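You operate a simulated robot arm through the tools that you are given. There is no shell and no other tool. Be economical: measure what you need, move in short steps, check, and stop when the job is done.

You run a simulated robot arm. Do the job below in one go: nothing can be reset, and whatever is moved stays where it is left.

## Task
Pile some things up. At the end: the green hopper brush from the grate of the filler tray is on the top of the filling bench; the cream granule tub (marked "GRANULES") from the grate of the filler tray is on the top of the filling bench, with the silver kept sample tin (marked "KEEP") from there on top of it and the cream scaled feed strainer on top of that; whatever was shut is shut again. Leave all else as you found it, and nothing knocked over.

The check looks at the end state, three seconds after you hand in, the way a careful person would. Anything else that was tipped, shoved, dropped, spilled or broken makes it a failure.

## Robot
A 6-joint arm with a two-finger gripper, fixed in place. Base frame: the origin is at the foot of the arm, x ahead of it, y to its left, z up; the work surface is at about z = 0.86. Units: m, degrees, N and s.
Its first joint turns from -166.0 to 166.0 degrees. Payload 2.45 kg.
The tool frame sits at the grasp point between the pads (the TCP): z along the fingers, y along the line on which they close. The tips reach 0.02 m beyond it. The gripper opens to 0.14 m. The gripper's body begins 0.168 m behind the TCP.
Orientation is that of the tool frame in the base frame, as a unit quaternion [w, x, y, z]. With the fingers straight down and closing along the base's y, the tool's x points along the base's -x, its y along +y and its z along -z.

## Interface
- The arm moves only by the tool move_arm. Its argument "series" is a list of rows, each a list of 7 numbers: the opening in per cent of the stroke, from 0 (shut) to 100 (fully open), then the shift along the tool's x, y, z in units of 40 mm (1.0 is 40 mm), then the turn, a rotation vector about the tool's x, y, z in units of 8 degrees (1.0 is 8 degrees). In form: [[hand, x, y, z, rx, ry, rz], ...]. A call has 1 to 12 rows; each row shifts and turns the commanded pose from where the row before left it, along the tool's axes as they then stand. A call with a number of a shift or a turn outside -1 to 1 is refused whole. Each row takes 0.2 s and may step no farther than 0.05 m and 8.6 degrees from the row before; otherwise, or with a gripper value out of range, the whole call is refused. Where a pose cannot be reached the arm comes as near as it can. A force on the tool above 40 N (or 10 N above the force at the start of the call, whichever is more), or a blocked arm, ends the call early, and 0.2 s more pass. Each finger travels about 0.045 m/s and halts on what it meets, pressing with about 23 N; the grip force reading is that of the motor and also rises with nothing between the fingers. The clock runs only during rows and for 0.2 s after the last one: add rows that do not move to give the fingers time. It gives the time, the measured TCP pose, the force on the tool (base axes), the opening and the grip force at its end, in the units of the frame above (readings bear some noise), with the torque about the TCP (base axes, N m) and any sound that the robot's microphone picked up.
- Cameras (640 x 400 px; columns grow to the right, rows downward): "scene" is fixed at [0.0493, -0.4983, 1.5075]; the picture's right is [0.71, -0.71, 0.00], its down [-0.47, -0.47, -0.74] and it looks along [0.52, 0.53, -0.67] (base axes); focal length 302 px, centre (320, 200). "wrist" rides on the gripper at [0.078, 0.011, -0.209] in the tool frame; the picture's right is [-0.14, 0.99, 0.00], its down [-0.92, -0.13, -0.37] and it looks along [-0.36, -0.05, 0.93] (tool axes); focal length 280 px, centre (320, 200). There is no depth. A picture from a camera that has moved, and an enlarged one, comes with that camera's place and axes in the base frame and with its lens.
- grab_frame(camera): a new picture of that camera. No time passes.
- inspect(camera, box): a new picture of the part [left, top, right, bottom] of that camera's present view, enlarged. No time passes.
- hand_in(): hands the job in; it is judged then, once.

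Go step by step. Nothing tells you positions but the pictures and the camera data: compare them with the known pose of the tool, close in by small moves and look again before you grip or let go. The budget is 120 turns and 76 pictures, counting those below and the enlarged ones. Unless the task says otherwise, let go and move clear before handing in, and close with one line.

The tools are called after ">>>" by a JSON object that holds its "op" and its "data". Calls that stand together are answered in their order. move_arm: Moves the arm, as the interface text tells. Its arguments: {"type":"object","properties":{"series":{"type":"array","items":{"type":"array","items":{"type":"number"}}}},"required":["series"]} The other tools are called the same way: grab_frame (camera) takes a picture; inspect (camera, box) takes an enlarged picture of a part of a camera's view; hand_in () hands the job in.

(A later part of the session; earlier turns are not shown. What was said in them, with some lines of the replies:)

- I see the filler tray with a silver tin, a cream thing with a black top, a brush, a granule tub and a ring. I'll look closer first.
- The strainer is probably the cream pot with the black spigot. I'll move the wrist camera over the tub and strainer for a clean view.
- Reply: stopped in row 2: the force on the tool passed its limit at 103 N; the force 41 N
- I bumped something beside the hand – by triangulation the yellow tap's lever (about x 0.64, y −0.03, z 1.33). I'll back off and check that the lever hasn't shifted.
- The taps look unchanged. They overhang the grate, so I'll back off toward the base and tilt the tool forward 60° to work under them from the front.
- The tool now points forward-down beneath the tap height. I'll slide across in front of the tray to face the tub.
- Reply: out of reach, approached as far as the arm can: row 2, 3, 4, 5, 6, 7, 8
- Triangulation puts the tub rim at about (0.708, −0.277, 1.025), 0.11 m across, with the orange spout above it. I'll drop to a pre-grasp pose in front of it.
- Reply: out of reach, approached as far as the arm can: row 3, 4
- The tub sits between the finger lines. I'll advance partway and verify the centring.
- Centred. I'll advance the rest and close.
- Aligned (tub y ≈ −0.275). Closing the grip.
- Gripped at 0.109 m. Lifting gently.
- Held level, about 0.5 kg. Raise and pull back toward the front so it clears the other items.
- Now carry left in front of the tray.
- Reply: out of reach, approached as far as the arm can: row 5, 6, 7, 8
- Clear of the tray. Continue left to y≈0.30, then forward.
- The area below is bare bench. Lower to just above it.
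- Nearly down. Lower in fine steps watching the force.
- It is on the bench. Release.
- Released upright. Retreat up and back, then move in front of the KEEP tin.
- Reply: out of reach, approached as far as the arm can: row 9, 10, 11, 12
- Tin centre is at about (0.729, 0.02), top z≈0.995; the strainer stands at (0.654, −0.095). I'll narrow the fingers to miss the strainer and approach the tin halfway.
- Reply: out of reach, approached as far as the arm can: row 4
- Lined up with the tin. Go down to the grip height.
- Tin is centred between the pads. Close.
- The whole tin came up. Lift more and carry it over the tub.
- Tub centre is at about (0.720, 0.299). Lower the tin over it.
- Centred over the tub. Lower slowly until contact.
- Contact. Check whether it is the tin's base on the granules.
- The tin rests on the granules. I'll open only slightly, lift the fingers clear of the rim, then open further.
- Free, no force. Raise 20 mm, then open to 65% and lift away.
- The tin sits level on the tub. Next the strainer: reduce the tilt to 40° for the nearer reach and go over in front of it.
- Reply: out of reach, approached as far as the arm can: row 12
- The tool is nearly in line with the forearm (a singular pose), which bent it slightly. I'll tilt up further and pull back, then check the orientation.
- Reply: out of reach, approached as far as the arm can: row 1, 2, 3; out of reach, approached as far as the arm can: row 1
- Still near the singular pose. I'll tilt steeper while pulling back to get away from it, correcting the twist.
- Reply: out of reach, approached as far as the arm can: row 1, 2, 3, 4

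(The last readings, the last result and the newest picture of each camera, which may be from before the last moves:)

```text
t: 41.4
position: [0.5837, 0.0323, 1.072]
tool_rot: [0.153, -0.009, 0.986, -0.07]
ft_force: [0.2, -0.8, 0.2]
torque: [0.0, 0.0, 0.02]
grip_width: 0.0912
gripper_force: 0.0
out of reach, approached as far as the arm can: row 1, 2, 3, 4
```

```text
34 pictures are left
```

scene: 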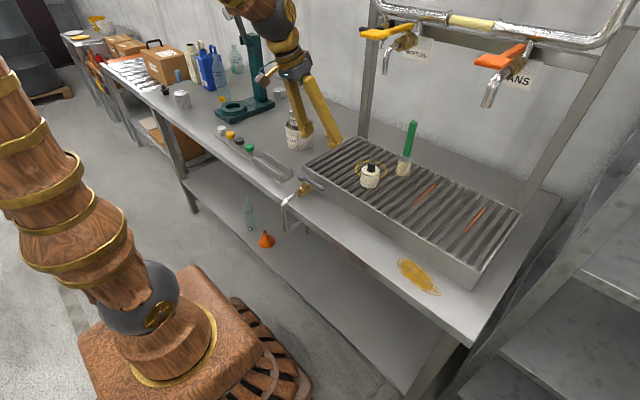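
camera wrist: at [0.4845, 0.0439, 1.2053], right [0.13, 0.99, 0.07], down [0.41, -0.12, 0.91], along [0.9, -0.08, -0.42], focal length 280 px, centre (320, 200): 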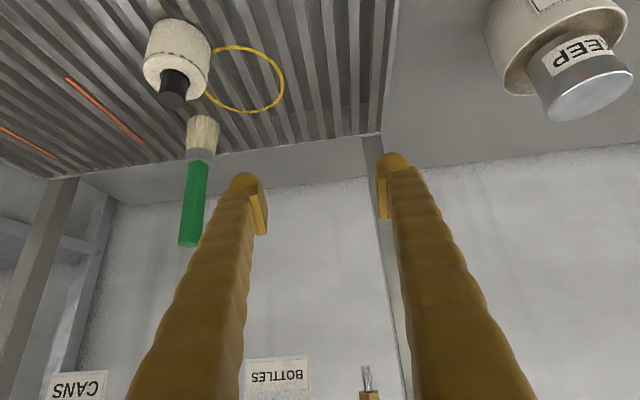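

>>> {"op": "move_arm", "data": {"series": [[65, 0, 0, 0, -0.2, 0, 0], [65, 0, 0, 0, -0.2, 0, 0], [65, 0, 0, 0, -0.2, 0, 0], [65, 0, 0, 0, 0, 0, 0]]}}

```text
t: 42.4
position: [0.5842, 0.0337, 1.0706]
tool_rot: [0.151, -0.009, 0.986, -0.07]
ft_force: [0.2, 0.9, 0.0]
torque: [0.0, -0.03, 0.02]
grip_width: 0.0911
gripper_force: 0.0
out of reach, approached as far as the arm can: row 2
```

The wrist seems stuck at a joint limit on the wrong side. I'll go back left where it was free, straighten the tool to near vertical there, and check.

>>> {"op": "move_arm", "data": {"series": [[65, 0, 0, -0.5, 0, 0, 0], [65, 0, 0.9, 0, 0, 0, 0], [65, 0, 0.9, 0, 0, 0, 0], [65, 0, 0.9, 0, 0, 0, 0], [65, 0, 0.9, 0, 0, 0, 0], [65, 0, 0.9, 0, 0, 0, 0], [65, 0, 0.9, 0, 0, 0, 0], [65, 0, 0, 0, 0, 0, 0]]}}

>>> {"op": "grab_frame", "data": {"camera": "scene"}}

```text
t: 44.2
position: [0.5771, 0.2554, 1.0605]
tool_rot: [0.152, -0.01, 0.987, -0.056]
ft_force: [-0.4, 0.5, -0.2]
torque: [0.03, -0.02, -0.02]
grip_width: 0.0909
gripper_force: 0.1
out of reach, approached as far as the arm can: row 1
```

```text
33 pictures are left
```

scene: 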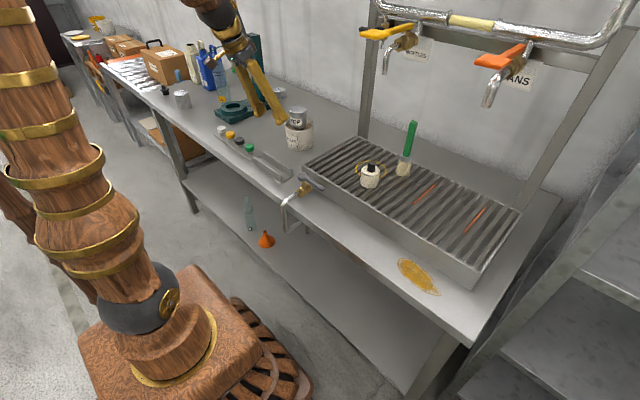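

>>> {"op": "move_arm", "data": {"series": [[65, -0.2, 0, -0.6, -0.4, 0, 0.1], [65, -0.2, 0, -0.6, -0.4, 0, 0.1], [65, 0, 0, 0, 0, 0, 0]]}}

```text
t: 45.0
position: [0.574, 0.2679, 1.105]
tool_rot: [0.167, -0.003, 0.986, -0.016]
ft_force: [1.3, -0.3, -0.5]
torque: [0.01, 0.01, -0.01]
grip_width: 0.0909
gripper_force: 0.0
out of reach, approached as far as the arm can: row 2
```

>>> {"op": "move_arm", "data": {"series": [[65, -0.2, 0, -0.6, -0.1, 0.5, 0], [65, -0.1, 0, -0.6, -0.1, 0.5, 0], [65, 0, 0, -0.6, 0, 0.5, 0], [65, 0, 0, -0.4, 0, 0.5, 0], [65, 0, 0, 0, 0, 0, 0]]}}

```text
t: 46.2
position: [0.5448, 0.2931, 1.1609]
tool_rot: [0.103, 0.005, 0.992, -0.08]
ft_force: [-0.4, 1.0, 1.0]
torque: [0.03, 0.0, 0.03]
grip_width: 0.091
gripper_force: 0.1
out of reach, approached as far as the arm can: row 1, 2, 3, 4
```

Diagnosis: wrist joint 4 is at its stop in this branch. I'll flatten the tool again (that was free), bring it in line with the arm's plane at y≈0, then steepen straight in-plane.

>>> {"op": "move_arm", "data": {"series": [[65, -0.5, 0, 0, 0, -0.7, 0], [65, -0.5, 0, 0, 0, -1, 0], [65, -0.5, 0, 0, 0, -1, 0], [65, -0.5, 0, 0.2, 0, -1, 0], [65, -0.3, 0, 0.3, 0, -1, 0], [65, -0.1, 0, 0.4, 0, -1, 0], [65, 0, 0, 0.5, 0, -1, 0], [65, 0, 0, 0, 0, 0, 0]]}}

```text
t: 48.0
position: [0.6732, 0.2895, 1.1647]
tool_rot: [0.54, -0.032, 0.838, -0.074]
ft_force: [0.1, 0.7, -0.1]
torque: [-0.01, 0.01, -0.01]
grip_width: 0.0908
gripper_force: 0.2
```

>>> {"op": "move_arm", "data": {"series": [[65, 0, 0, 0, -0.32, 0, 0.48], [65, 0, 0, 0, -0.32, 0, 0.48], [65, 0, 0, 0, 0, 0, 0]]}}

```text
t: 48.8
position: [0.6723, 0.2887, 1.1648]
tool_rot: [0.541, 0.001, 0.841, 0.0]
ft_force: [0.9, 0.4, 0.3]
torque: [0.01, 0.03, 0.0]
grip_width: 0.0909
gripper_force: 0.1
```

>>> {"op": "move_arm", "data": {"series": [[65, 0.25, -0.4, 0.65, 0, 0, 0], [65, 0.25, -0.85, 0.65, 0, 0, 0], [65, 0, -0.85, 0, 0, 0, 0], [65, 0, -0.85, 0, 0, 0, 0], [65, 0, -0.85, 0, 0, 0, 0], [65, 0, -0.85, 0, 0, 0, 0], [65, 0, -0.85, 0, 0, 0, 0], [65, 0, -0.85, 0, 0, 0, 0], [65, 0, -0.85, 0, 0, 0, 0], [65, 0, 0, 0, 0, 0, 0]]}}

```text
t: 51.0
position: [0.7116, 0.0023, 1.1241]
tool_rot: [0.541, 0.001, 0.841, -0.001]
ft_force: [-0.5, -0.1, 0.1]
torque: [0.0, 0.0, -0.01]
grip_width: 0.091
gripper_force: 0.0
```

Clean pose at y≈0. Now steepen in-plane to about 40°.

>>> {"op": "move_arm", "data": {"series": [[65, 0, -0.05, 0, 0, 0.45, 0], [65, 0, 0, 0, 0, 0.45, 0], [65, 0, 0, 0, 0, 0.45, 0], [65, 0, 0, 0, 0, 0.45, 0], [65, 0, 0, 0, 0, 0.45, 0], [65, 0, 0, 0, 0, 0.45, 0], [65, 0, 0, 0, 0, 0.45, 0], [65, 0, 0, 0, 0, 0, 0]]}}

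```text
t: 52.8
position: [0.7113, -0.0013, 1.1233]
tool_rot: [0.345, 0.001, 0.938, -0.001]
ft_force: [-0.8, -0.3, -0.4]
torque: [-0.01, 0.0, -0.02]
grip_width: 0.0913
gripper_force: 0.1
```

Clean at 40°. Move back and in front of the strainer, then look.

>>> {"op": "move_arm", "data": {"series": [[65, 0.73, 0, -0.3, 0, 0, 0], [65, 0.73, 0, -0.3, 0, 0, 0], [65, 0.73, -0.6, -0.3, 0, 0, 0], [65, 0, -0.9, 0, 0, 0, 0], [65, 0, -0.86, 0, 0, 0, 0], [65, 0, 0, 0, 0, 0, 0]]}}

>>> {"op": "grab_frame", "data": {"camera": "wrist"}}

>>> {"op": "grab_frame", "data": {"camera": "scene"}}

```text
t: 54.2
position: [0.622, -0.0936, 1.0936]
tool_rot: [0.345, 0.001, 0.939, 0.0]
ft_force: [0.0, 0.6, -0.6]
torque: [0.01, 0.01, 0.02]
grip_width: 0.091
gripper_force: 0.0
```

```text
32 pictures are left
camera wrist: at [0.4265, -0.0826, 1.2038], right [0.11, 0.99, 0.09], down [0.46, -0.13, 0.88], along [0.88, -0.05, -0.47], focal length 280 px, centre (320, 200)
```

wrist: 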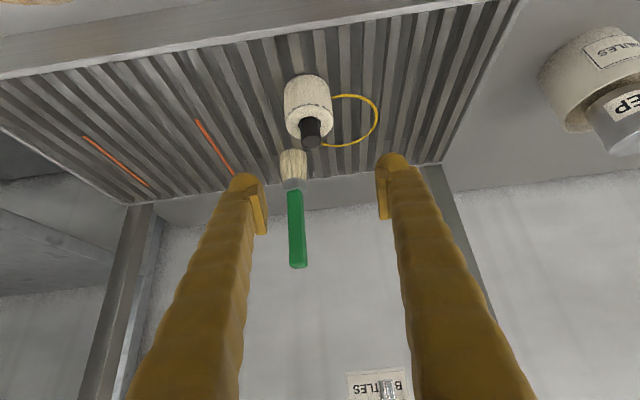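

```text
31 pictures are left
```

scene: 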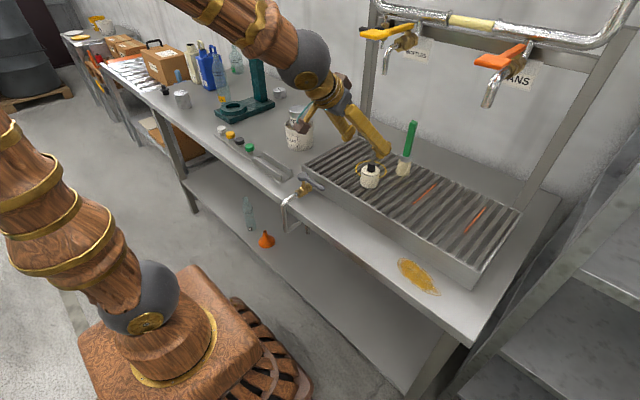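

Strainer centre at about (0.650, −0.098), body top z≈0.98. Descend most of the way and recheck.

>>> {"op": "move_arm", "data": {"series": [[65, 0.5, -0.11, 0.95, 0, 0, 0], [65, 0.49, 0, 0.93, 0, 0, 0], [65, 0, 0, 0, 0, 0, 0]]}}

>>> {"op": "grab_frame", "data": {"camera": "wrist"}}

```text
t: 55.0
position: [0.6386, -0.0969, 1.0112]
tool_rot: [0.344, 0.0, 0.939, 0.0]
ft_force: [-0.6, 0.1, 0.2]
torque: [0.01, 0.01, 0.0]
grip_width: 0.091
gripper_force: 0.0
```

```text
30 pictures are left
camera wrist: at [0.4455, -0.0858, 1.1221], right [0.11, 0.99, 0.09], down [0.46, -0.13, 0.88], along [0.88, -0.05, -0.47], focal length 280 px, centre (320, 200)
```

wrist: 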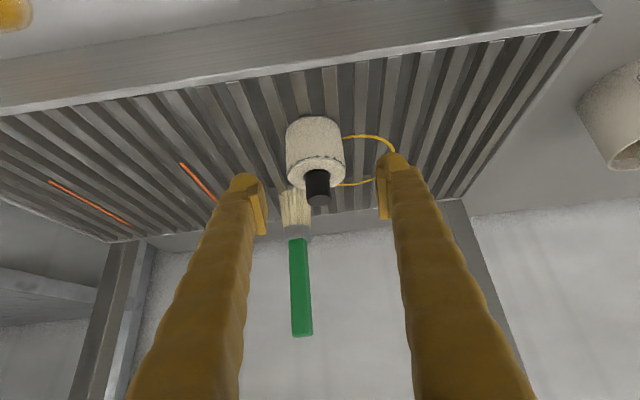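

>>> {"op": "move_arm", "data": {"series": [[65, 0.2, 0, 0.5, 0, 0, 0], [65, 0.21, 0, 0.5, 0, 0, 0], [65, 0, 0, 0, 0, 0, 0]]}}

>>> {"op": "grab_frame", "data": {"camera": "wrist"}}

```text
t: 55.8
position: [0.6534, -0.098, 0.9725]
tool_rot: [0.344, 0.0, 0.939, 0.0]
ft_force: [0.4, -0.5, -0.8]
torque: [0.0, 0.02, 0.04]
grip_width: 0.0911
gripper_force: 0.0
```

```text
29 pictures are left
camera wrist: at [0.4594, -0.0874, 1.0819], right [0.11, 0.99, 0.09], down [0.46, -0.13, 0.88], along [0.88, -0.05, -0.47], focal length 280 px, centre (320, 200)
```

wrist: 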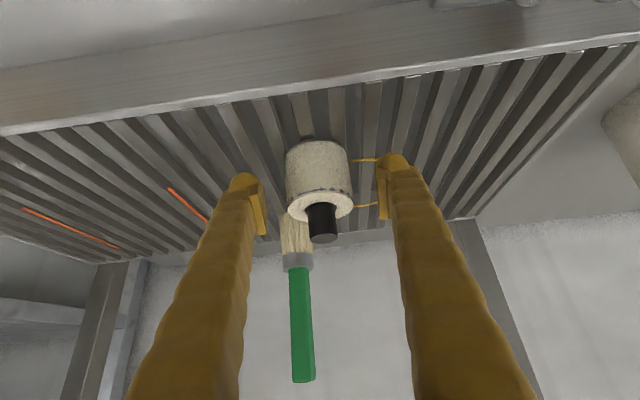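

>>> {"op": "inspect", "data": {"camera": "wrist", "box": [240, 100, 400, 260]}}

```text
2.50 times, centred on (320, 180) of wrist
camera zoom: at [0.4594, -0.0874, 1.0819], right [0.11, 0.99, 0.09], down [0.46, -0.13, 0.88], along [0.88, -0.05, -0.47], focal length 701 px, centre (320, 250)
```

zoom: 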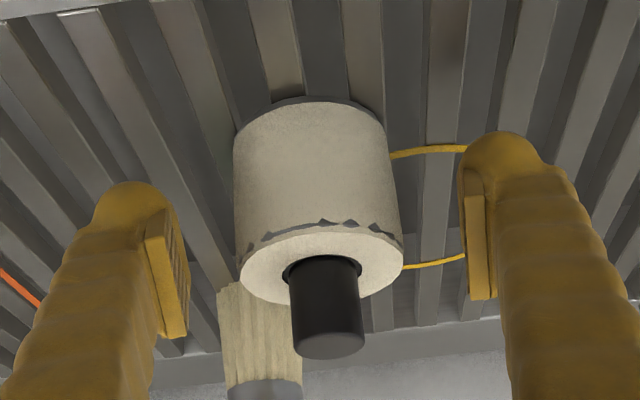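

It sits flat, scale crust around its top edge: this is the strainer. Grip and lift a little.

>>> {"op": "move_arm", "data": {"series": [[0, 0, 0, 0, 0, 0, 0], [0, 0, 0, 0, 0, 0, 0], [0, 0, 0, 0, 0, 0, 0], [0, 0, 0, 0, 0, 0, 0], [0, -0.2, 0, -0.25, 0, 0, 0], [0, -0.3, 0, -0.4, 0, 0, 0], [0, -0.3, 0, -0.4, 0, 0, 0], [0, 0, 0, 0, 0, 0, 0]]}}

>>> {"op": "grab_frame", "data": {"camera": "wrist"}}

```text
t: 57.6
position: [0.6485, -0.1006, 1.0251]
tool_rot: [0.344, 0.001, 0.939, -0.001]
ft_force: [0.6, -0.6, -0.8]
torque: [0.01, 0.0, 0.0]
grip_width: 0.0518
gripper_force: 22.9
```

```text
27 pictures are left
camera wrist: at [0.4547, -0.0883, 1.1339], right [0.11, 0.99, 0.09], down [0.46, -0.13, 0.88], along [0.88, -0.05, -0.47], focal length 280 px, centre (320, 200)
```

wrist: 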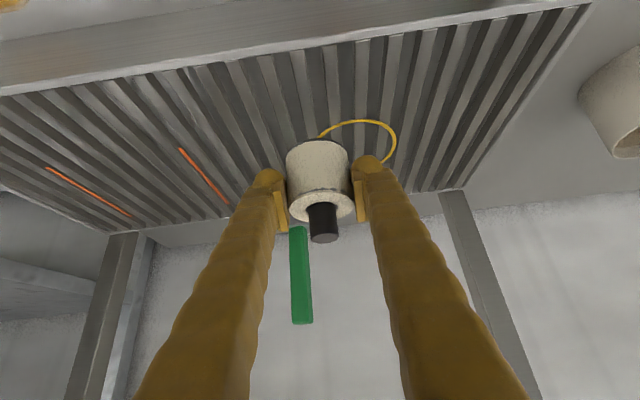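

Strainer held. Lift and carry left toward the stack.

>>> {"op": "move_arm", "data": {"series": [[0, -0.69, 0, -0.81, 0, 0, 0], [0, -0.69, 0, -0.81, 0, 0, 0], [0, 0, 0.6, 0, 0, 0, 0], [0, 0, 0.9, 0, 0, 0, 0], [0, 0, 0.9, 0, 0, 0, 0], [0, 0, 0.9, 0, 0, 0, 0], [0, 0, 0.9, 0, 0, 0, 0], [0, 0, 0.9, 0, 0, 0, 0], [0, 0, 0.9, 0, 0, 0, 0], [0, 0, 0.9, 0, 0, 0, 0], [0, 0, 0.9, 0, 0, 0, 0], [0, 0, 0, 0, 0, 0, 0]]}}

```text
t: 60.2
position: [0.6483, 0.2151, 1.1099]
tool_rot: [0.344, 0.001, 0.939, -0.001]
ft_force: [-0.1, -0.5, -1.0]
torque: [0.0, 0.01, 0.03]
grip_width: 0.0516
gripper_force: 23.1
```

>>> {"op": "move_arm", "data": {"series": [[0, -0.47, 0.7, 0.4, 0, 0, 0], [0, -0.47, 0.7, 0.4, 0, 0, 0], [0, -0.47, 0.72, 0.4, 0, 0, 0], [0, 0, 0, 0, 0, 0, 0]]}}

>>> {"op": "grab_frame", "data": {"camera": "wrist"}}

>>> {"op": "inspect", "data": {"camera": "scene", "box": [240, 60, 360, 150]}}

```text
t: 61.2
position: [0.723, 0.3002, 1.1104]
tool_rot: [0.344, 0.001, 0.939, 0.0]
ft_force: [0.4, 0.4, -0.8]
torque: [-0.07, 0.05, 0.0]
grip_width: 0.0516
gripper_force: 23.0
```

```text
26 pictures are left
camera wrist: at [0.5291, 0.3115, 1.2193], right [0.11, 0.99, 0.09], down [0.46, -0.13, 0.88], along [0.88, -0.05, -0.47], focal length 280 px, centre (320, 200)
```

wrist: 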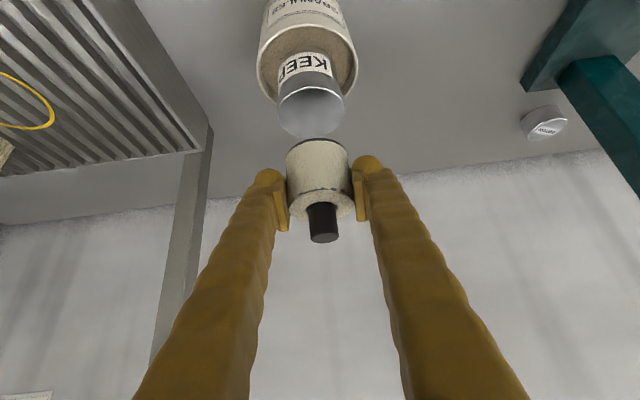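

```text
4.44 times, centred on (300, 105) of scene
camera zoom: at [0.0493, -0.4983, 1.5075], right [0.71, -0.71, 0.0], down [-0.47, -0.47, -0.74], along [0.52, 0.53, -0.67], focal length 1341 px, centre (409, 622)
```

zoom: 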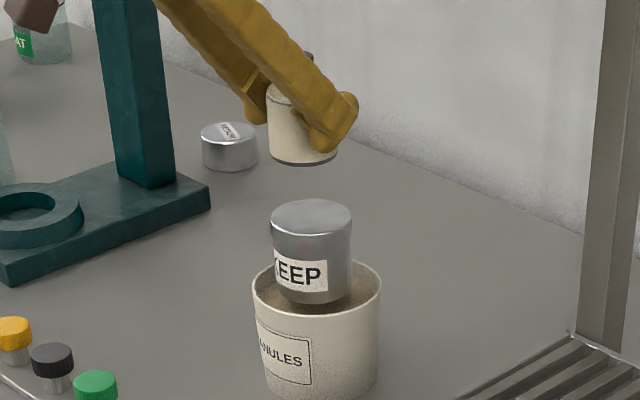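

Well aligned. Lower to just above the tin's lid.

>>> {"op": "move_arm", "data": {"series": [[0, 0.37, 0.03, 0.5, 0, 0, 0], [0, 0.37, 0, 0.5, 0, 0, 0], [0, 0, 0, 0, 0, 0, 0]]}}

>>> {"op": "inspect", "data": {"camera": "wrist", "box": [200, 20, 440, 260]}}

>>> {"op": "inspect", "data": {"camera": "scene", "box": [260, 70, 340, 130]}}

```text
t: 62.0
position: [0.7277, 0.3009, 1.0596]
tool_rot: [0.345, 0.0, 0.939, 0.0]
ft_force: [-0.2, 0.3, 0.3]
torque: [0.01, -0.02, -0.01]
grip_width: 0.0518
gripper_force: 22.8
```

```text
1.67 times, centred on (320, 140) of wrist
camera zoom: at [0.5323, 0.3111, 1.1695], right [0.11, 0.99, 0.09], down [0.46, -0.13, 0.88], along [0.88, -0.05, -0.47], focal length 467 px, centre (320, 300)
```

zoom: 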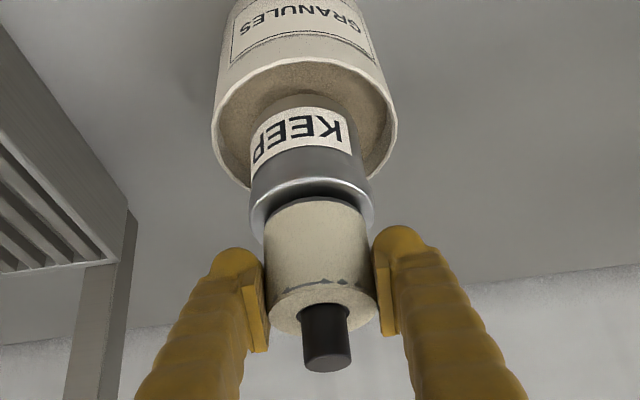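

```text
6.67 times, centred on (300, 100) of scene
camera zoom: at [0.0493, -0.4983, 1.5075], right [0.71, -0.71, 0.0], down [-0.47, -0.47, -0.74], along [0.52, 0.53, -0.67], focal length 2012 px, centre (453, 867)
```

zoom: 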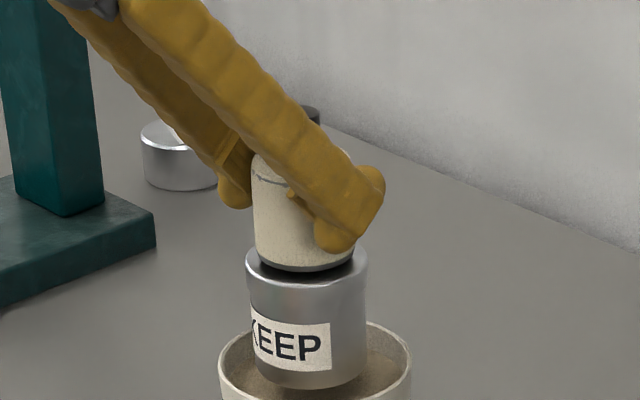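

Centred. Lower in 2 mm steps.

>>> {"op": "move_arm", "data": {"series": [[0, 0.0325, 0, 0.038, 0, 0, 0], [0, 0.0325, 0, 0.038, 0, 0, 0], [0, 0.0325, 0, 0.038, 0, 0, 0], [0, 0, 0, 0, 0, 0, 0]]}}

```text
t: 63.0
position: [0.7281, 0.3004, 1.0545]
tool_rot: [0.345, 0.001, 0.939, 0.0]
ft_force: [2.5, 0.4, 17.1]
torque: [0.01, -0.22, 0.02]
grip_width: 0.0516
gripper_force: 23.3
```

Contact made. Ease off a hair, then release slightly and check.

>>> {"op": "move_arm", "data": {"series": [[0, -0.013, 0, -0.015, 0, 0, 0], [0, 0, 0, 0, 0, 0, 0], [48, 0, 0, 0, 0, 0, 0], [48, 0, 0, 0, 0, 0, 0], [48, 0, 0, 0, 0, 0, 0]]}}

>>> {"op": "inspect", "data": {"camera": "wrist", "box": [200, 20, 440, 260]}}

>>> {"op": "inspect", "data": {"camera": "scene", "box": [260, 70, 340, 130]}}

```text
t: 64.2
position: [0.7273, 0.2996, 1.053]
tool_rot: [0.344, -0.001, 0.939, 0.001]
ft_force: [0.5, -0.2, 0.1]
torque: [0.0, 0.0, -0.01]
grip_width: 0.0671
gripper_force: 0.0
```

```text
1.67 times, centred on (320, 140) of wrist
camera zoom: at [0.533, 0.3108, 1.1635], right [0.11, 0.99, 0.09], down [0.46, -0.13, 0.88], along [0.88, -0.05, -0.47], focal length 467 px, centre (320, 300)
```

zoom: 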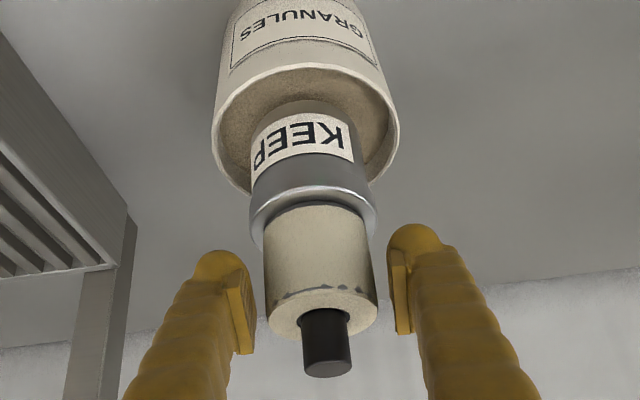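

```text
6.67 times, centred on (300, 100) of scene
camera zoom: at [0.0493, -0.4983, 1.5075], right [0.71, -0.71, 0.0], down [-0.47, -0.47, -0.74], along [0.52, 0.53, -0.67], focal length 2012 px, centre (453, 867)
```

zoom: 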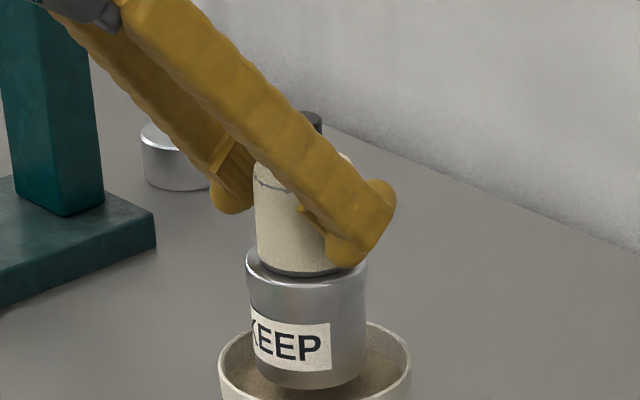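

The strainer stands on the tin. Open, rise straight up, back off, and head toward the brush.

>>> {"op": "move_arm", "data": {"series": [[70, 0, 0, 0, 0, 0, 0], [70, 0, 0, 0, 0, 0, 0], [70, -0.6, 0, -0.7, 0, 0, 0], [70, -0.6, 0, -0.7, 0, 0, 0], [70, -0.6, 0, -0.7, 0, 0, 0], [70, 0.63, 0, -0.54, 0, 0, 0], [70, 0.63, 0, -0.54, 0, 0, 0], [70, 0.63, 0, -0.54, 0, 0, 0], [70, 0, -0.9, 0, 0, 0, 0], [70, 0, -0.9, 0, 0, 0, 0], [70, 0, -0.9, 0, 0, 0, 0], [70, 0, -0.9, 0, 0, 0, 0]]}}

>>> {"op": "move_arm", "data": {"series": [[50, 0.3, -0.9, 0.35, 0, 0, 0], [50, 0.3, -0.9, 0.35, 0, 0, 0], [50, 0.3, -0.9, 0.35, 0, 0, 0], [50, 0, -0.9, 0.35, 0, 0, 0], [50, 0, -0.9, 0.35, 0, 0, 0], [50, 0, -0.9, 0, 0, 0, 0], [50, 0, -0.9, 0, 0, 0, 0], [50, 0, -0.9, 0, 0, 0, 0], [50, 0, 0, 0, 0, 0, 0]]}}

>>> {"op": "grab_frame", "data": {"camera": "wrist"}}

>>> {"op": "grab_frame", "data": {"camera": "scene"}}

```text
t: 66.8
position: [0.6284, 0.1535, 1.1648]
tool_rot: [0.344, 0.001, 0.939, -0.001]
ft_force: [1.0, 0.4, 0.2]
torque: [-0.04, -0.03, 0.01]
grip_width: 0.0978
gripper_force: 0.0
```

```text
t: 68.8
position: [0.6462, -0.1338, 1.0888]
tool_rot: [0.344, 0.001, 0.939, -0.001]
ft_force: [0.7, -0.4, 0.6]
torque: [0.01, -0.01, 0.03]
grip_width: 0.0704
gripper_force: 0.1
```

```text
20 pictures are left
camera wrist: at [0.4519, -0.1221, 1.1978], right [0.11, 0.99, 0.09], down [0.46, -0.13, 0.88], along [0.88, -0.05, -0.47], focal length 280 px, centre (320, 200)
```

wrist: 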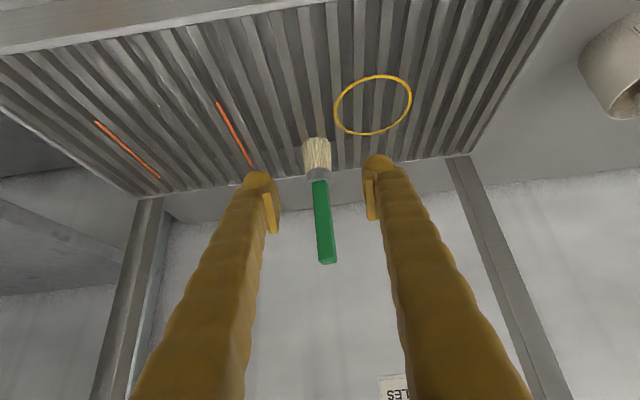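

```text
19 pictures are left
```

scene: 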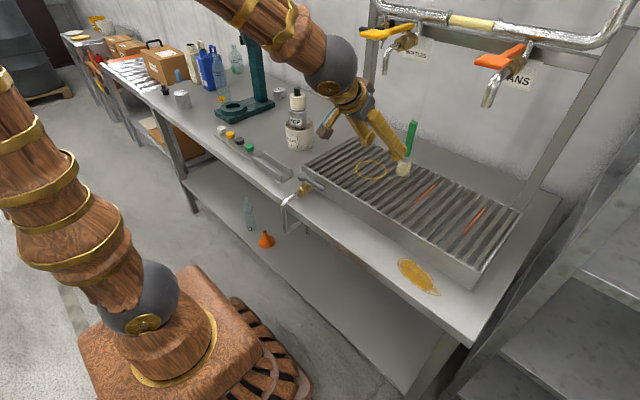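

The stack stands well. The brush is upright at about (0.765, −0.138), handle top 1.108. Approach, staying below the yellow spout.

>>> {"op": "move_arm", "data": {"series": [[50, -0.1, -0.025, 0.75, 0, 0, 0], [50, -0.4, -0.025, 0.65, 0, 0, 0], [50, -0.45, -0.025, 0.65, 0, 0, 0], [50, 0, 0, 0, 0, 0, 0]]}}

>>> {"op": "grab_frame", "data": {"camera": "wrist"}}

>>> {"op": "inspect", "data": {"camera": "scene", "box": [300, 10, 540, 190]}}

```text
t: 69.8
position: [0.7303, -0.1354, 1.0514]
tool_rot: [0.345, 0.0, 0.939, 0.0]
ft_force: [0.4, -0.7, 0.5]
torque: [-0.01, -0.01, -0.05]
grip_width: 0.0701
gripper_force: 0.0
```

```text
18 pictures are left
camera wrist: at [0.5355, -0.1239, 1.1613], right [0.11, 0.99, 0.09], down [0.46, -0.13, 0.88], along [0.88, -0.05, -0.47], focal length 280 px, centre (320, 200)
```

wrist: 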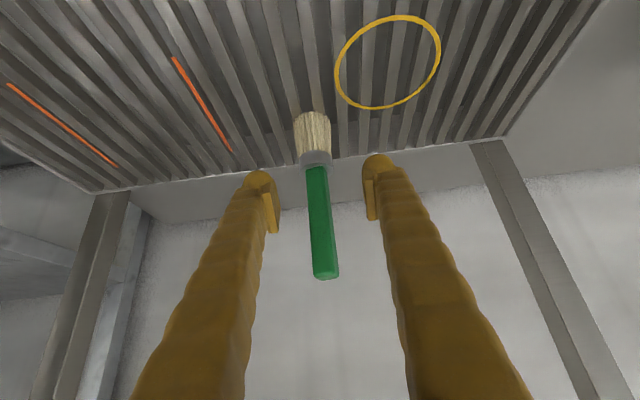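

```text
2.22 times, centred on (420, 100) of scene
camera zoom: at [0.0493, -0.4983, 1.5075], right [0.71, -0.71, 0.0], down [-0.47, -0.47, -0.74], along [0.52, 0.53, -0.67], focal length 671 px, centre (98, 422)
```

zoom: 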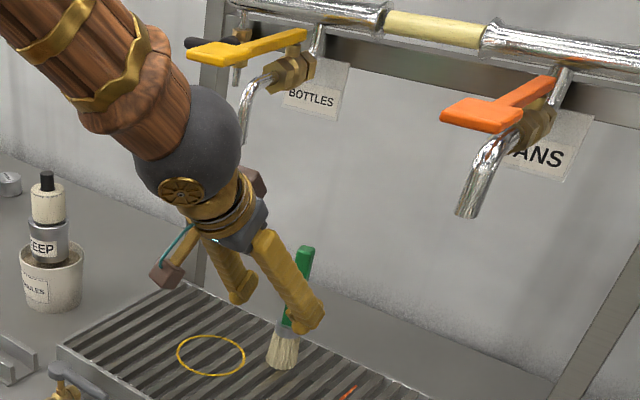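

Clear of the spout and lever. Close the last 35 mm and grip the handle.

>>> {"op": "move_arm", "data": {"series": [[50, -0.25, -0.02, 0.39, 0, 0, 0], [50, -0.24, 0, 0.39, 0, 0, 0], [50, 0, 0, 0, 0, 0, 0]]}}

>>> {"op": "grab_frame", "data": {"camera": "wrist"}}

```text
t: 70.6
position: [0.7651, -0.135, 1.0392]
tool_rot: [0.345, 0.0, 0.939, -0.001]
ft_force: [0.2, 0.1, 0.0]
torque: [-0.02, -0.03, 0.01]
grip_width: 0.07
gripper_force: 0.0
```

```text
16 pictures are left
camera wrist: at [0.5708, -0.1237, 1.1499], right [0.11, 0.99, 0.09], down [0.46, -0.13, 0.88], along [0.88, -0.05, -0.47], focal length 280 px, centre (320, 200)
```

wrist: 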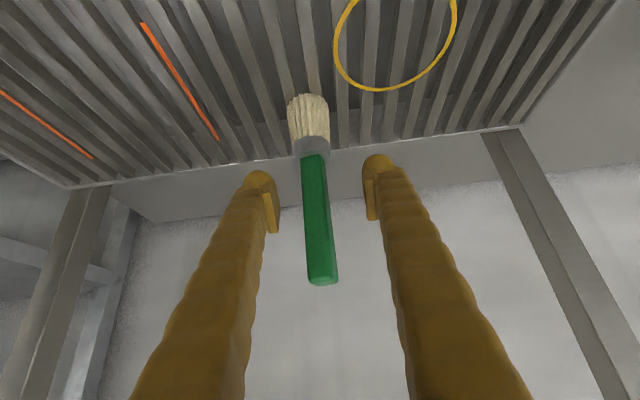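

>>> {"op": "move_arm", "data": {"series": [[50, 0, -0.075, 0, 0, 0, 0], [0, 0, 0, 0, 0, 0, 0], [0, 0, 0, 0, 0, 0, 0], [0, 0, 0, 0, 0, 0, 0], [0, 0, 0, 0, 0, 0, 0], [0, 0, 0, 0, 0, 0, 0]]}}

>>> {"op": "grab_frame", "data": {"camera": "wrist"}}

```text
t: 72.0
position: [0.7651, -0.1402, 1.0388]
tool_rot: [0.345, 0.0, 0.939, 0.0]
ft_force: [0.1, 0.6, -0.4]
torque: [-0.02, -0.03, -0.03]
grip_width: 0.0188
gripper_force: 23.0
```

```text
15 pictures are left
camera wrist: at [0.57, -0.1273, 1.1494], right [0.11, 0.99, 0.09], down [0.46, -0.13, 0.88], along [0.88, -0.05, -0.47], focal length 280 px, centre (320, 200)
```

wrist: 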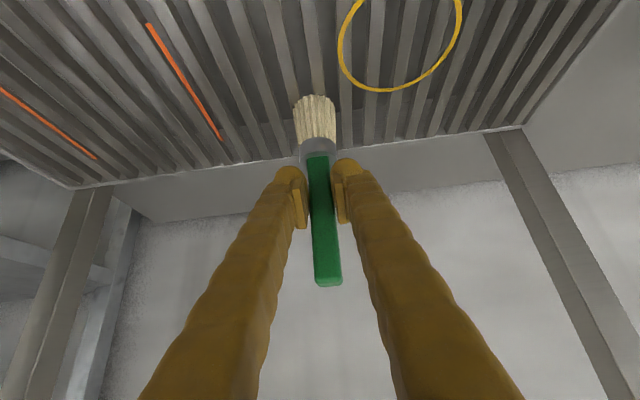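

Gripped (19 mm). Lift 30 mm, then pull straight back.

>>> {"op": "move_arm", "data": {"series": [[0, -0.25, 0, -0.28, 0, 0, 0], [0, -0.24, 0, -0.29, 0, 0, 0], [0, 0.5, 0, -0.6, 0, 0, 0], [0, 0.6, 0, -0.6, 0, 0, 0], [0, 0.6, 0, -0.6, 0, 0, 0], [0, 0.6, 0, -0.6, 0, 0, 0], [0, 0, 0, 0, 0, 0, 0]]}}

>>> {"op": "grab_frame", "data": {"camera": "scene"}}

```text
t: 73.6
position: [0.6303, -0.1401, 1.0829]
tool_rot: [0.345, 0.002, 0.939, -0.001]
ft_force: [-0.2, -0.3, -0.9]
torque: [0.01, -0.01, 0.01]
grip_width: 0.0187
gripper_force: 22.8
```

```text
14 pictures are left
```

scene: 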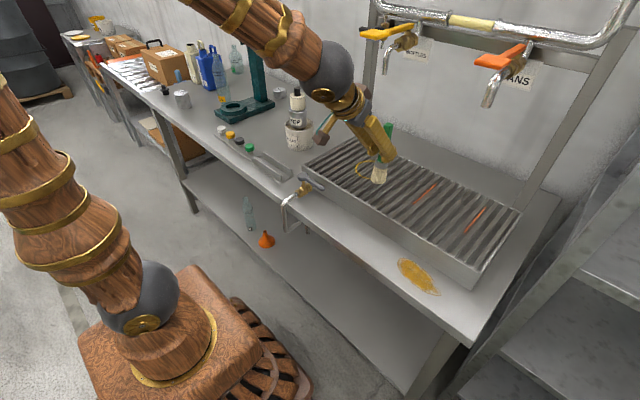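

Carry left in front of the stack.

>>> {"op": "move_arm", "data": {"series": [[0, 0.38, 0.5, -0.33, 0, 0, 0], [0, 0, 0.9, 0, 0, 0, 0], [0, 0, 0.9, 0, 0, 0, 0], [0, 0, 0.9, 0, 0, 0, 0], [0, 0, 0.9, 0, 0, 0, 0], [0, 0, 0.9, 0, 0, 0, 0], [0, 0, 0.9, 0, 0, 0, 0], [0, 0, 0.9, 0, 0, 0, 0], [0, 0, 0.9, 0, 0, 0, 0], [0, 0, 0.9, 0, 0, 0, 0], [0, 0, 0, 0, 0, 0, 0]]}}

>>> {"op": "move_arm", "data": {"series": [[0, 0, 0.6, 0, 0, 0, 0], [0, 0, 0.9, 0, 0, 0, 0], [0, 0, 0.9, 0, 0, 0, 0], [0, 0, 0.9, 0, 0, 0, 0], [0, 0, 0.9, 0, 0, 0, 0], [0, 0, 0.9, 0, 0, 0, 0], [0, 0, 0.9, 0, 0, 0, 0], [0, 0, 0.5, 0, 0, 0, 0], [0, 0, 0, 0, 0, 0, 0]]}}

>>> {"op": "grab_frame", "data": {"camera": "scene"}}

>>> {"op": "grab_frame", "data": {"camera": "wrist"}}

```text
t: 76.0
position: [0.6124, 0.2032, 1.0814]
tool_rot: [0.344, 0.0, 0.939, 0.0]
ft_force: [0.5, -0.1, -0.9]
torque: [-0.02, 0.05, 0.02]
grip_width: 0.0189
gripper_force: 22.6
```

```text
t: 78.0
position: [0.6117, 0.4662, 1.0842]
tool_rot: [0.345, 0.0, 0.939, 0.0]
ft_force: [0.1, 0.7, -0.1]
torque: [-0.01, 0.03, -0.01]
grip_width: 0.0186
gripper_force: 23.0
```

```text
13 pictures are left
```

scene: 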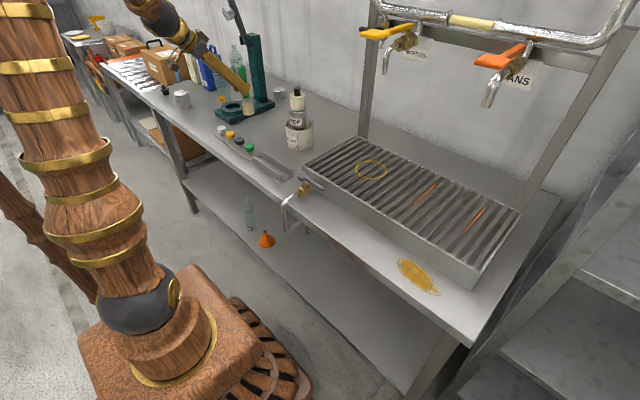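

```text
12 pictures are left
camera wrist: at [0.4162, 0.4778, 1.1939], right [0.11, 0.99, 0.09], down [0.46, -0.13, 0.88], along [0.88, -0.05, -0.47], focal length 280 px, centre (320, 200)
```

wrist: 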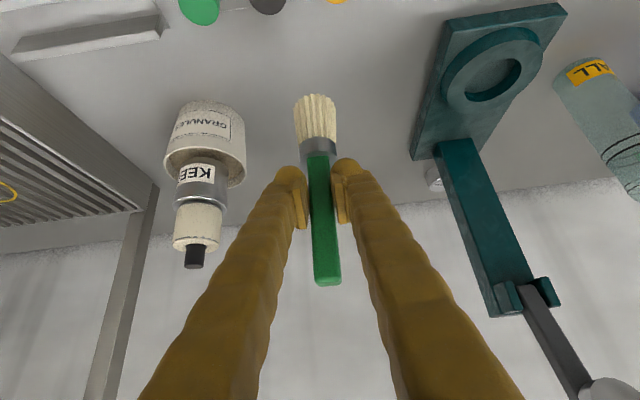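

Open bench ahead, well clear of stack and stand. Move forward then down.

>>> {"op": "move_arm", "data": {"series": [[0, -0.7, -0.09, 0.594, 0, 0, 0], [0, -0.7, -0.09, 0.594, 0, 0, 0], [0, -0.7, -0.09, 0.594, 0, 0, 0], [0, 0.54, 0, 0.635, 0, 0, 0], [0, 0.54, 0, 0.635, 0, 0, 0], [0, 0.5, 0, 0.59, 0, 0, 0], [0, 0, 0, 0, 0, 0, 0]]}}

>>> {"op": "grab_frame", "data": {"camera": "wrist"}}

>>> {"op": "inspect", "data": {"camera": "scene", "box": [200, 50, 320, 140]}}

```text
t: 79.6
position: [0.7211, 0.4538, 0.9829]
tool_rot: [0.345, 0.0, 0.939, 0.0]
ft_force: [0.0, 0.3, 0.1]
torque: [-0.04, 0.02, -0.02]
grip_width: 0.0186
gripper_force: 23.3
```

```text
11 pictures are left
camera wrist: at [0.5269, 0.4662, 1.093], right [0.11, 0.99, 0.09], down [0.46, -0.13, 0.88], along [0.88, -0.05, -0.47], focal length 280 px, centre (320, 200)
```

wrist: 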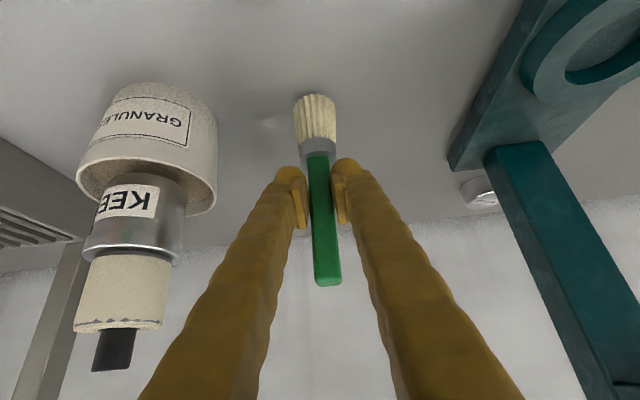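

```text
4.44 times, centred on (260, 95) of scene
camera zoom: at [0.0493, -0.4983, 1.5075], right [0.71, -0.71, 0.0], down [-0.47, -0.47, -0.74], along [0.52, 0.53, -0.67], focal length 1341 px, centre (587, 667)
```

zoom: 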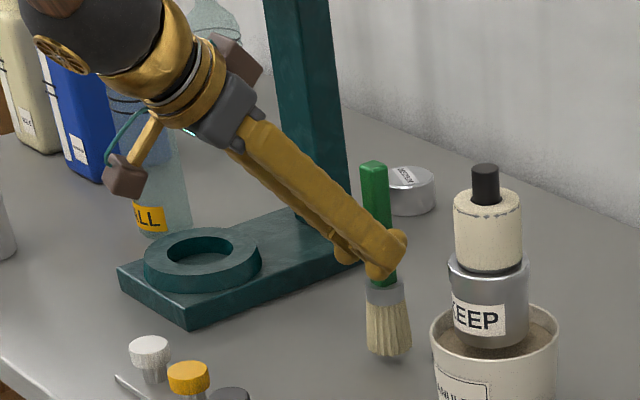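

>>> {"op": "move_arm", "data": {"series": [[0, 0.0486, 0, 0.057, 0, 0, 0], [0, 0.0486, 0, 0.057, 0, 0, 0], [0, 0.0486, 0, 0.057, 0, 0, 0], [0, 0.0324, 0, 0.038, 0, 0, 0], [0, 0, 0, 0, 0, 0, 0]]}}

```text
t: 80.8
position: [0.7209, 0.4555, 0.9737]
tool_rot: [0.344, 0.0, 0.939, -0.001]
ft_force: [0.0, -0.2, -0.8]
torque: [-0.03, 0.03, -0.03]
grip_width: 0.0186
gripper_force: 23.0
```

>>> {"op": "move_arm", "data": {"series": [[0, 0.0324, 0, 0.038, 0, 0, 0], [0, 0.0324, 0, 0.038, 0, 0, 0], [0, 0, 0, 0, 0, 0, 0]]}}

```text
t: 81.6
position: [0.721, 0.4543, 0.9694]
tool_rot: [0.344, 0.0, 0.939, 0.0]
ft_force: [-1.1, 0.8, 0.8]
torque: [0.0, -0.04, -0.01]
grip_width: 0.0188
gripper_force: 23.8
```

>>> {"op": "move_arm", "data": {"series": [[0, 0.016, 0, 0.019, 0, 0, 0], [0, 0, 0, 0, 0, 0, 0]]}}

```text
t: 82.2
position: [0.7206, 0.4544, 0.9696]
tool_rot: [0.345, 0.001, 0.939, 0.0]
ft_force: [-0.8, 2.0, 10.3]
torque: [0.04, -0.03, 0.01]
grip_width: 0.0188
gripper_force: 22.7
```

Contact with the bench. Release slightly and check that it stands.

>>> {"op": "move_arm", "data": {"series": [[22, 0, 0, 0, 0, 0, 0], [22, 0, 0, 0, 0, 0, 0], [22, 0, 0, 0, 0, 0, 0], [22, 0, 0, 0, 0, 0, 0]]}}

>>> {"op": "grab_frame", "data": {"camera": "wrist"}}

```text
t: 83.2
position: [0.7221, 0.4536, 0.9699]
tool_rot: [0.345, 0.0, 0.939, 0.0]
ft_force: [0.4, -0.4, -0.3]
torque: [0.01, 0.02, -0.02]
grip_width: 0.0311
gripper_force: 0.0
```

```text
9 pictures are left
camera wrist: at [0.5265, 0.4657, 1.079], right [0.11, 0.99, 0.09], down [0.46, -0.13, 0.88], along [0.88, -0.05, -0.47], focal length 280 px, centre (320, 200)
```

wrist: 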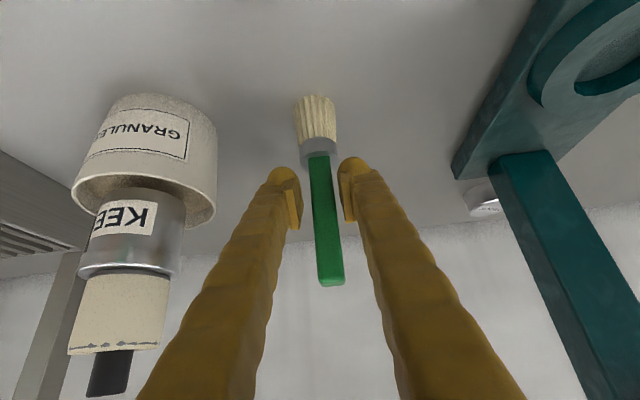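

It stands on its own. Open more and pull straight back.

>>> {"op": "move_arm", "data": {"series": [[50, 0, 0, 0, 0, 0, 0], [50, 0, 0, 0, 0, 0, 0], [50, 0, 0, 0, 0, 0, 0], [50, 0.4, 0, -0.34, 0, 0, 0], [50, 0.76, 0, -0.65, 0, 0, 0], [50, 0.76, 0, -0.65, 0, 0, 0], [50, -0.2, 0, -0.8, 0, 0, 0], [50, -0.4, 0, -0.8, 0, 0, 0], [50, 0, 0, 0, 0, 0, 0], [50, 0, 0, 0, 0, 0, 0]]}}

>>> {"op": "grab_frame", "data": {"camera": "scene"}}

>>> {"op": "inspect", "data": {"camera": "scene", "box": [200, 60, 320, 160]}}

>>> {"op": "inspect", "data": {"camera": "scene", "box": [300, 0, 540, 180]}}

```text
t: 85.4
position: [0.5947, 0.4587, 1.0346]
tool_rot: [0.344, -0.001, 0.939, 0.0]
ft_force: [-0.2, 0.3, 0.4]
torque: [-0.03, -0.03, -0.05]
grip_width: 0.07
gripper_force: 0.1
```

```text
8 pictures are left
```

scene: 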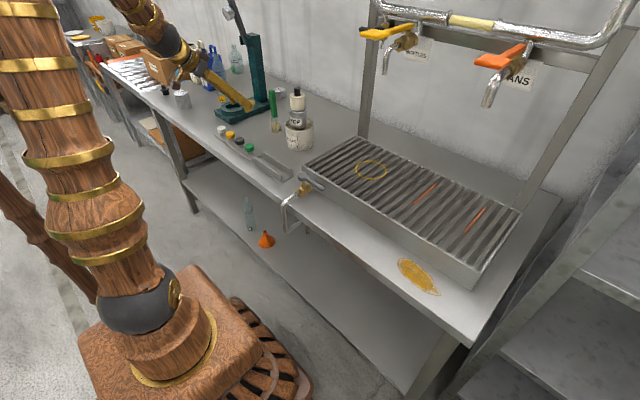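

```text
4.00 times, centred on (260, 110) of scene
camera zoom: at [0.0493, -0.4983, 1.5075], right [0.71, -0.71, 0.0], down [-0.47, -0.47, -0.74], along [0.52, 0.53, -0.67], focal length 1207 px, centre (560, 560)
```

zoom: 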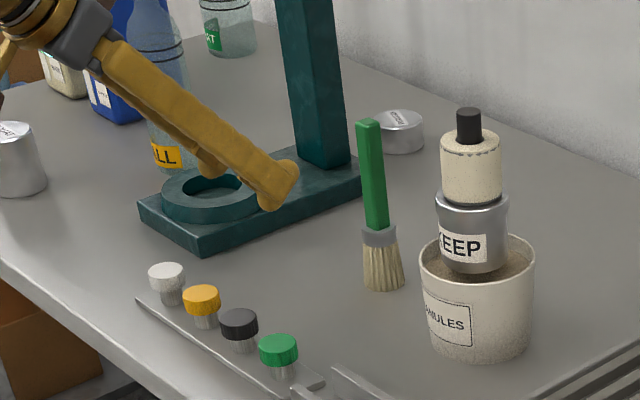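

```text
2.22 times, centred on (420, 90) of scene
camera zoom: at [0.0493, -0.4983, 1.5075], right [0.71, -0.71, 0.0], down [-0.47, -0.47, -0.74], along [0.52, 0.53, -0.67], focal length 671 px, centre (98, 444)
```

zoom: 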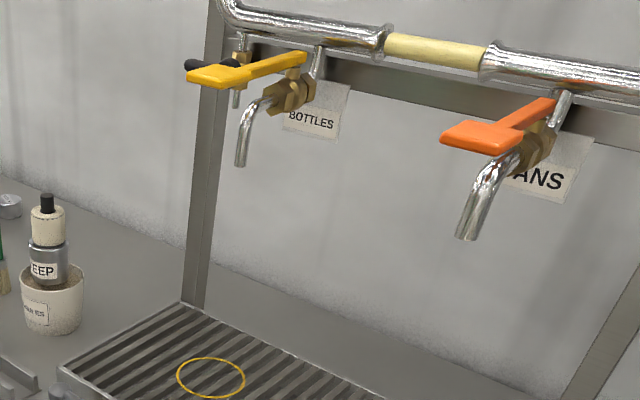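

The scene shows the brush standing on the bench and the tub, tin and strainer stacked. The taps are as before, with no water running, and the hand is clear, so I'm handing in.

>>> {"op": "hand_in", "data": {}}

```text
The job is handed in.
```

The green brush stands on the bench top, and the granule tub is there with the KEEP tin and the strainer stacked on it. I bumped the yellow tap lever once at the start (force limit tripped at 103 N); the pictures afterwards show no water and no visible change in the lever.
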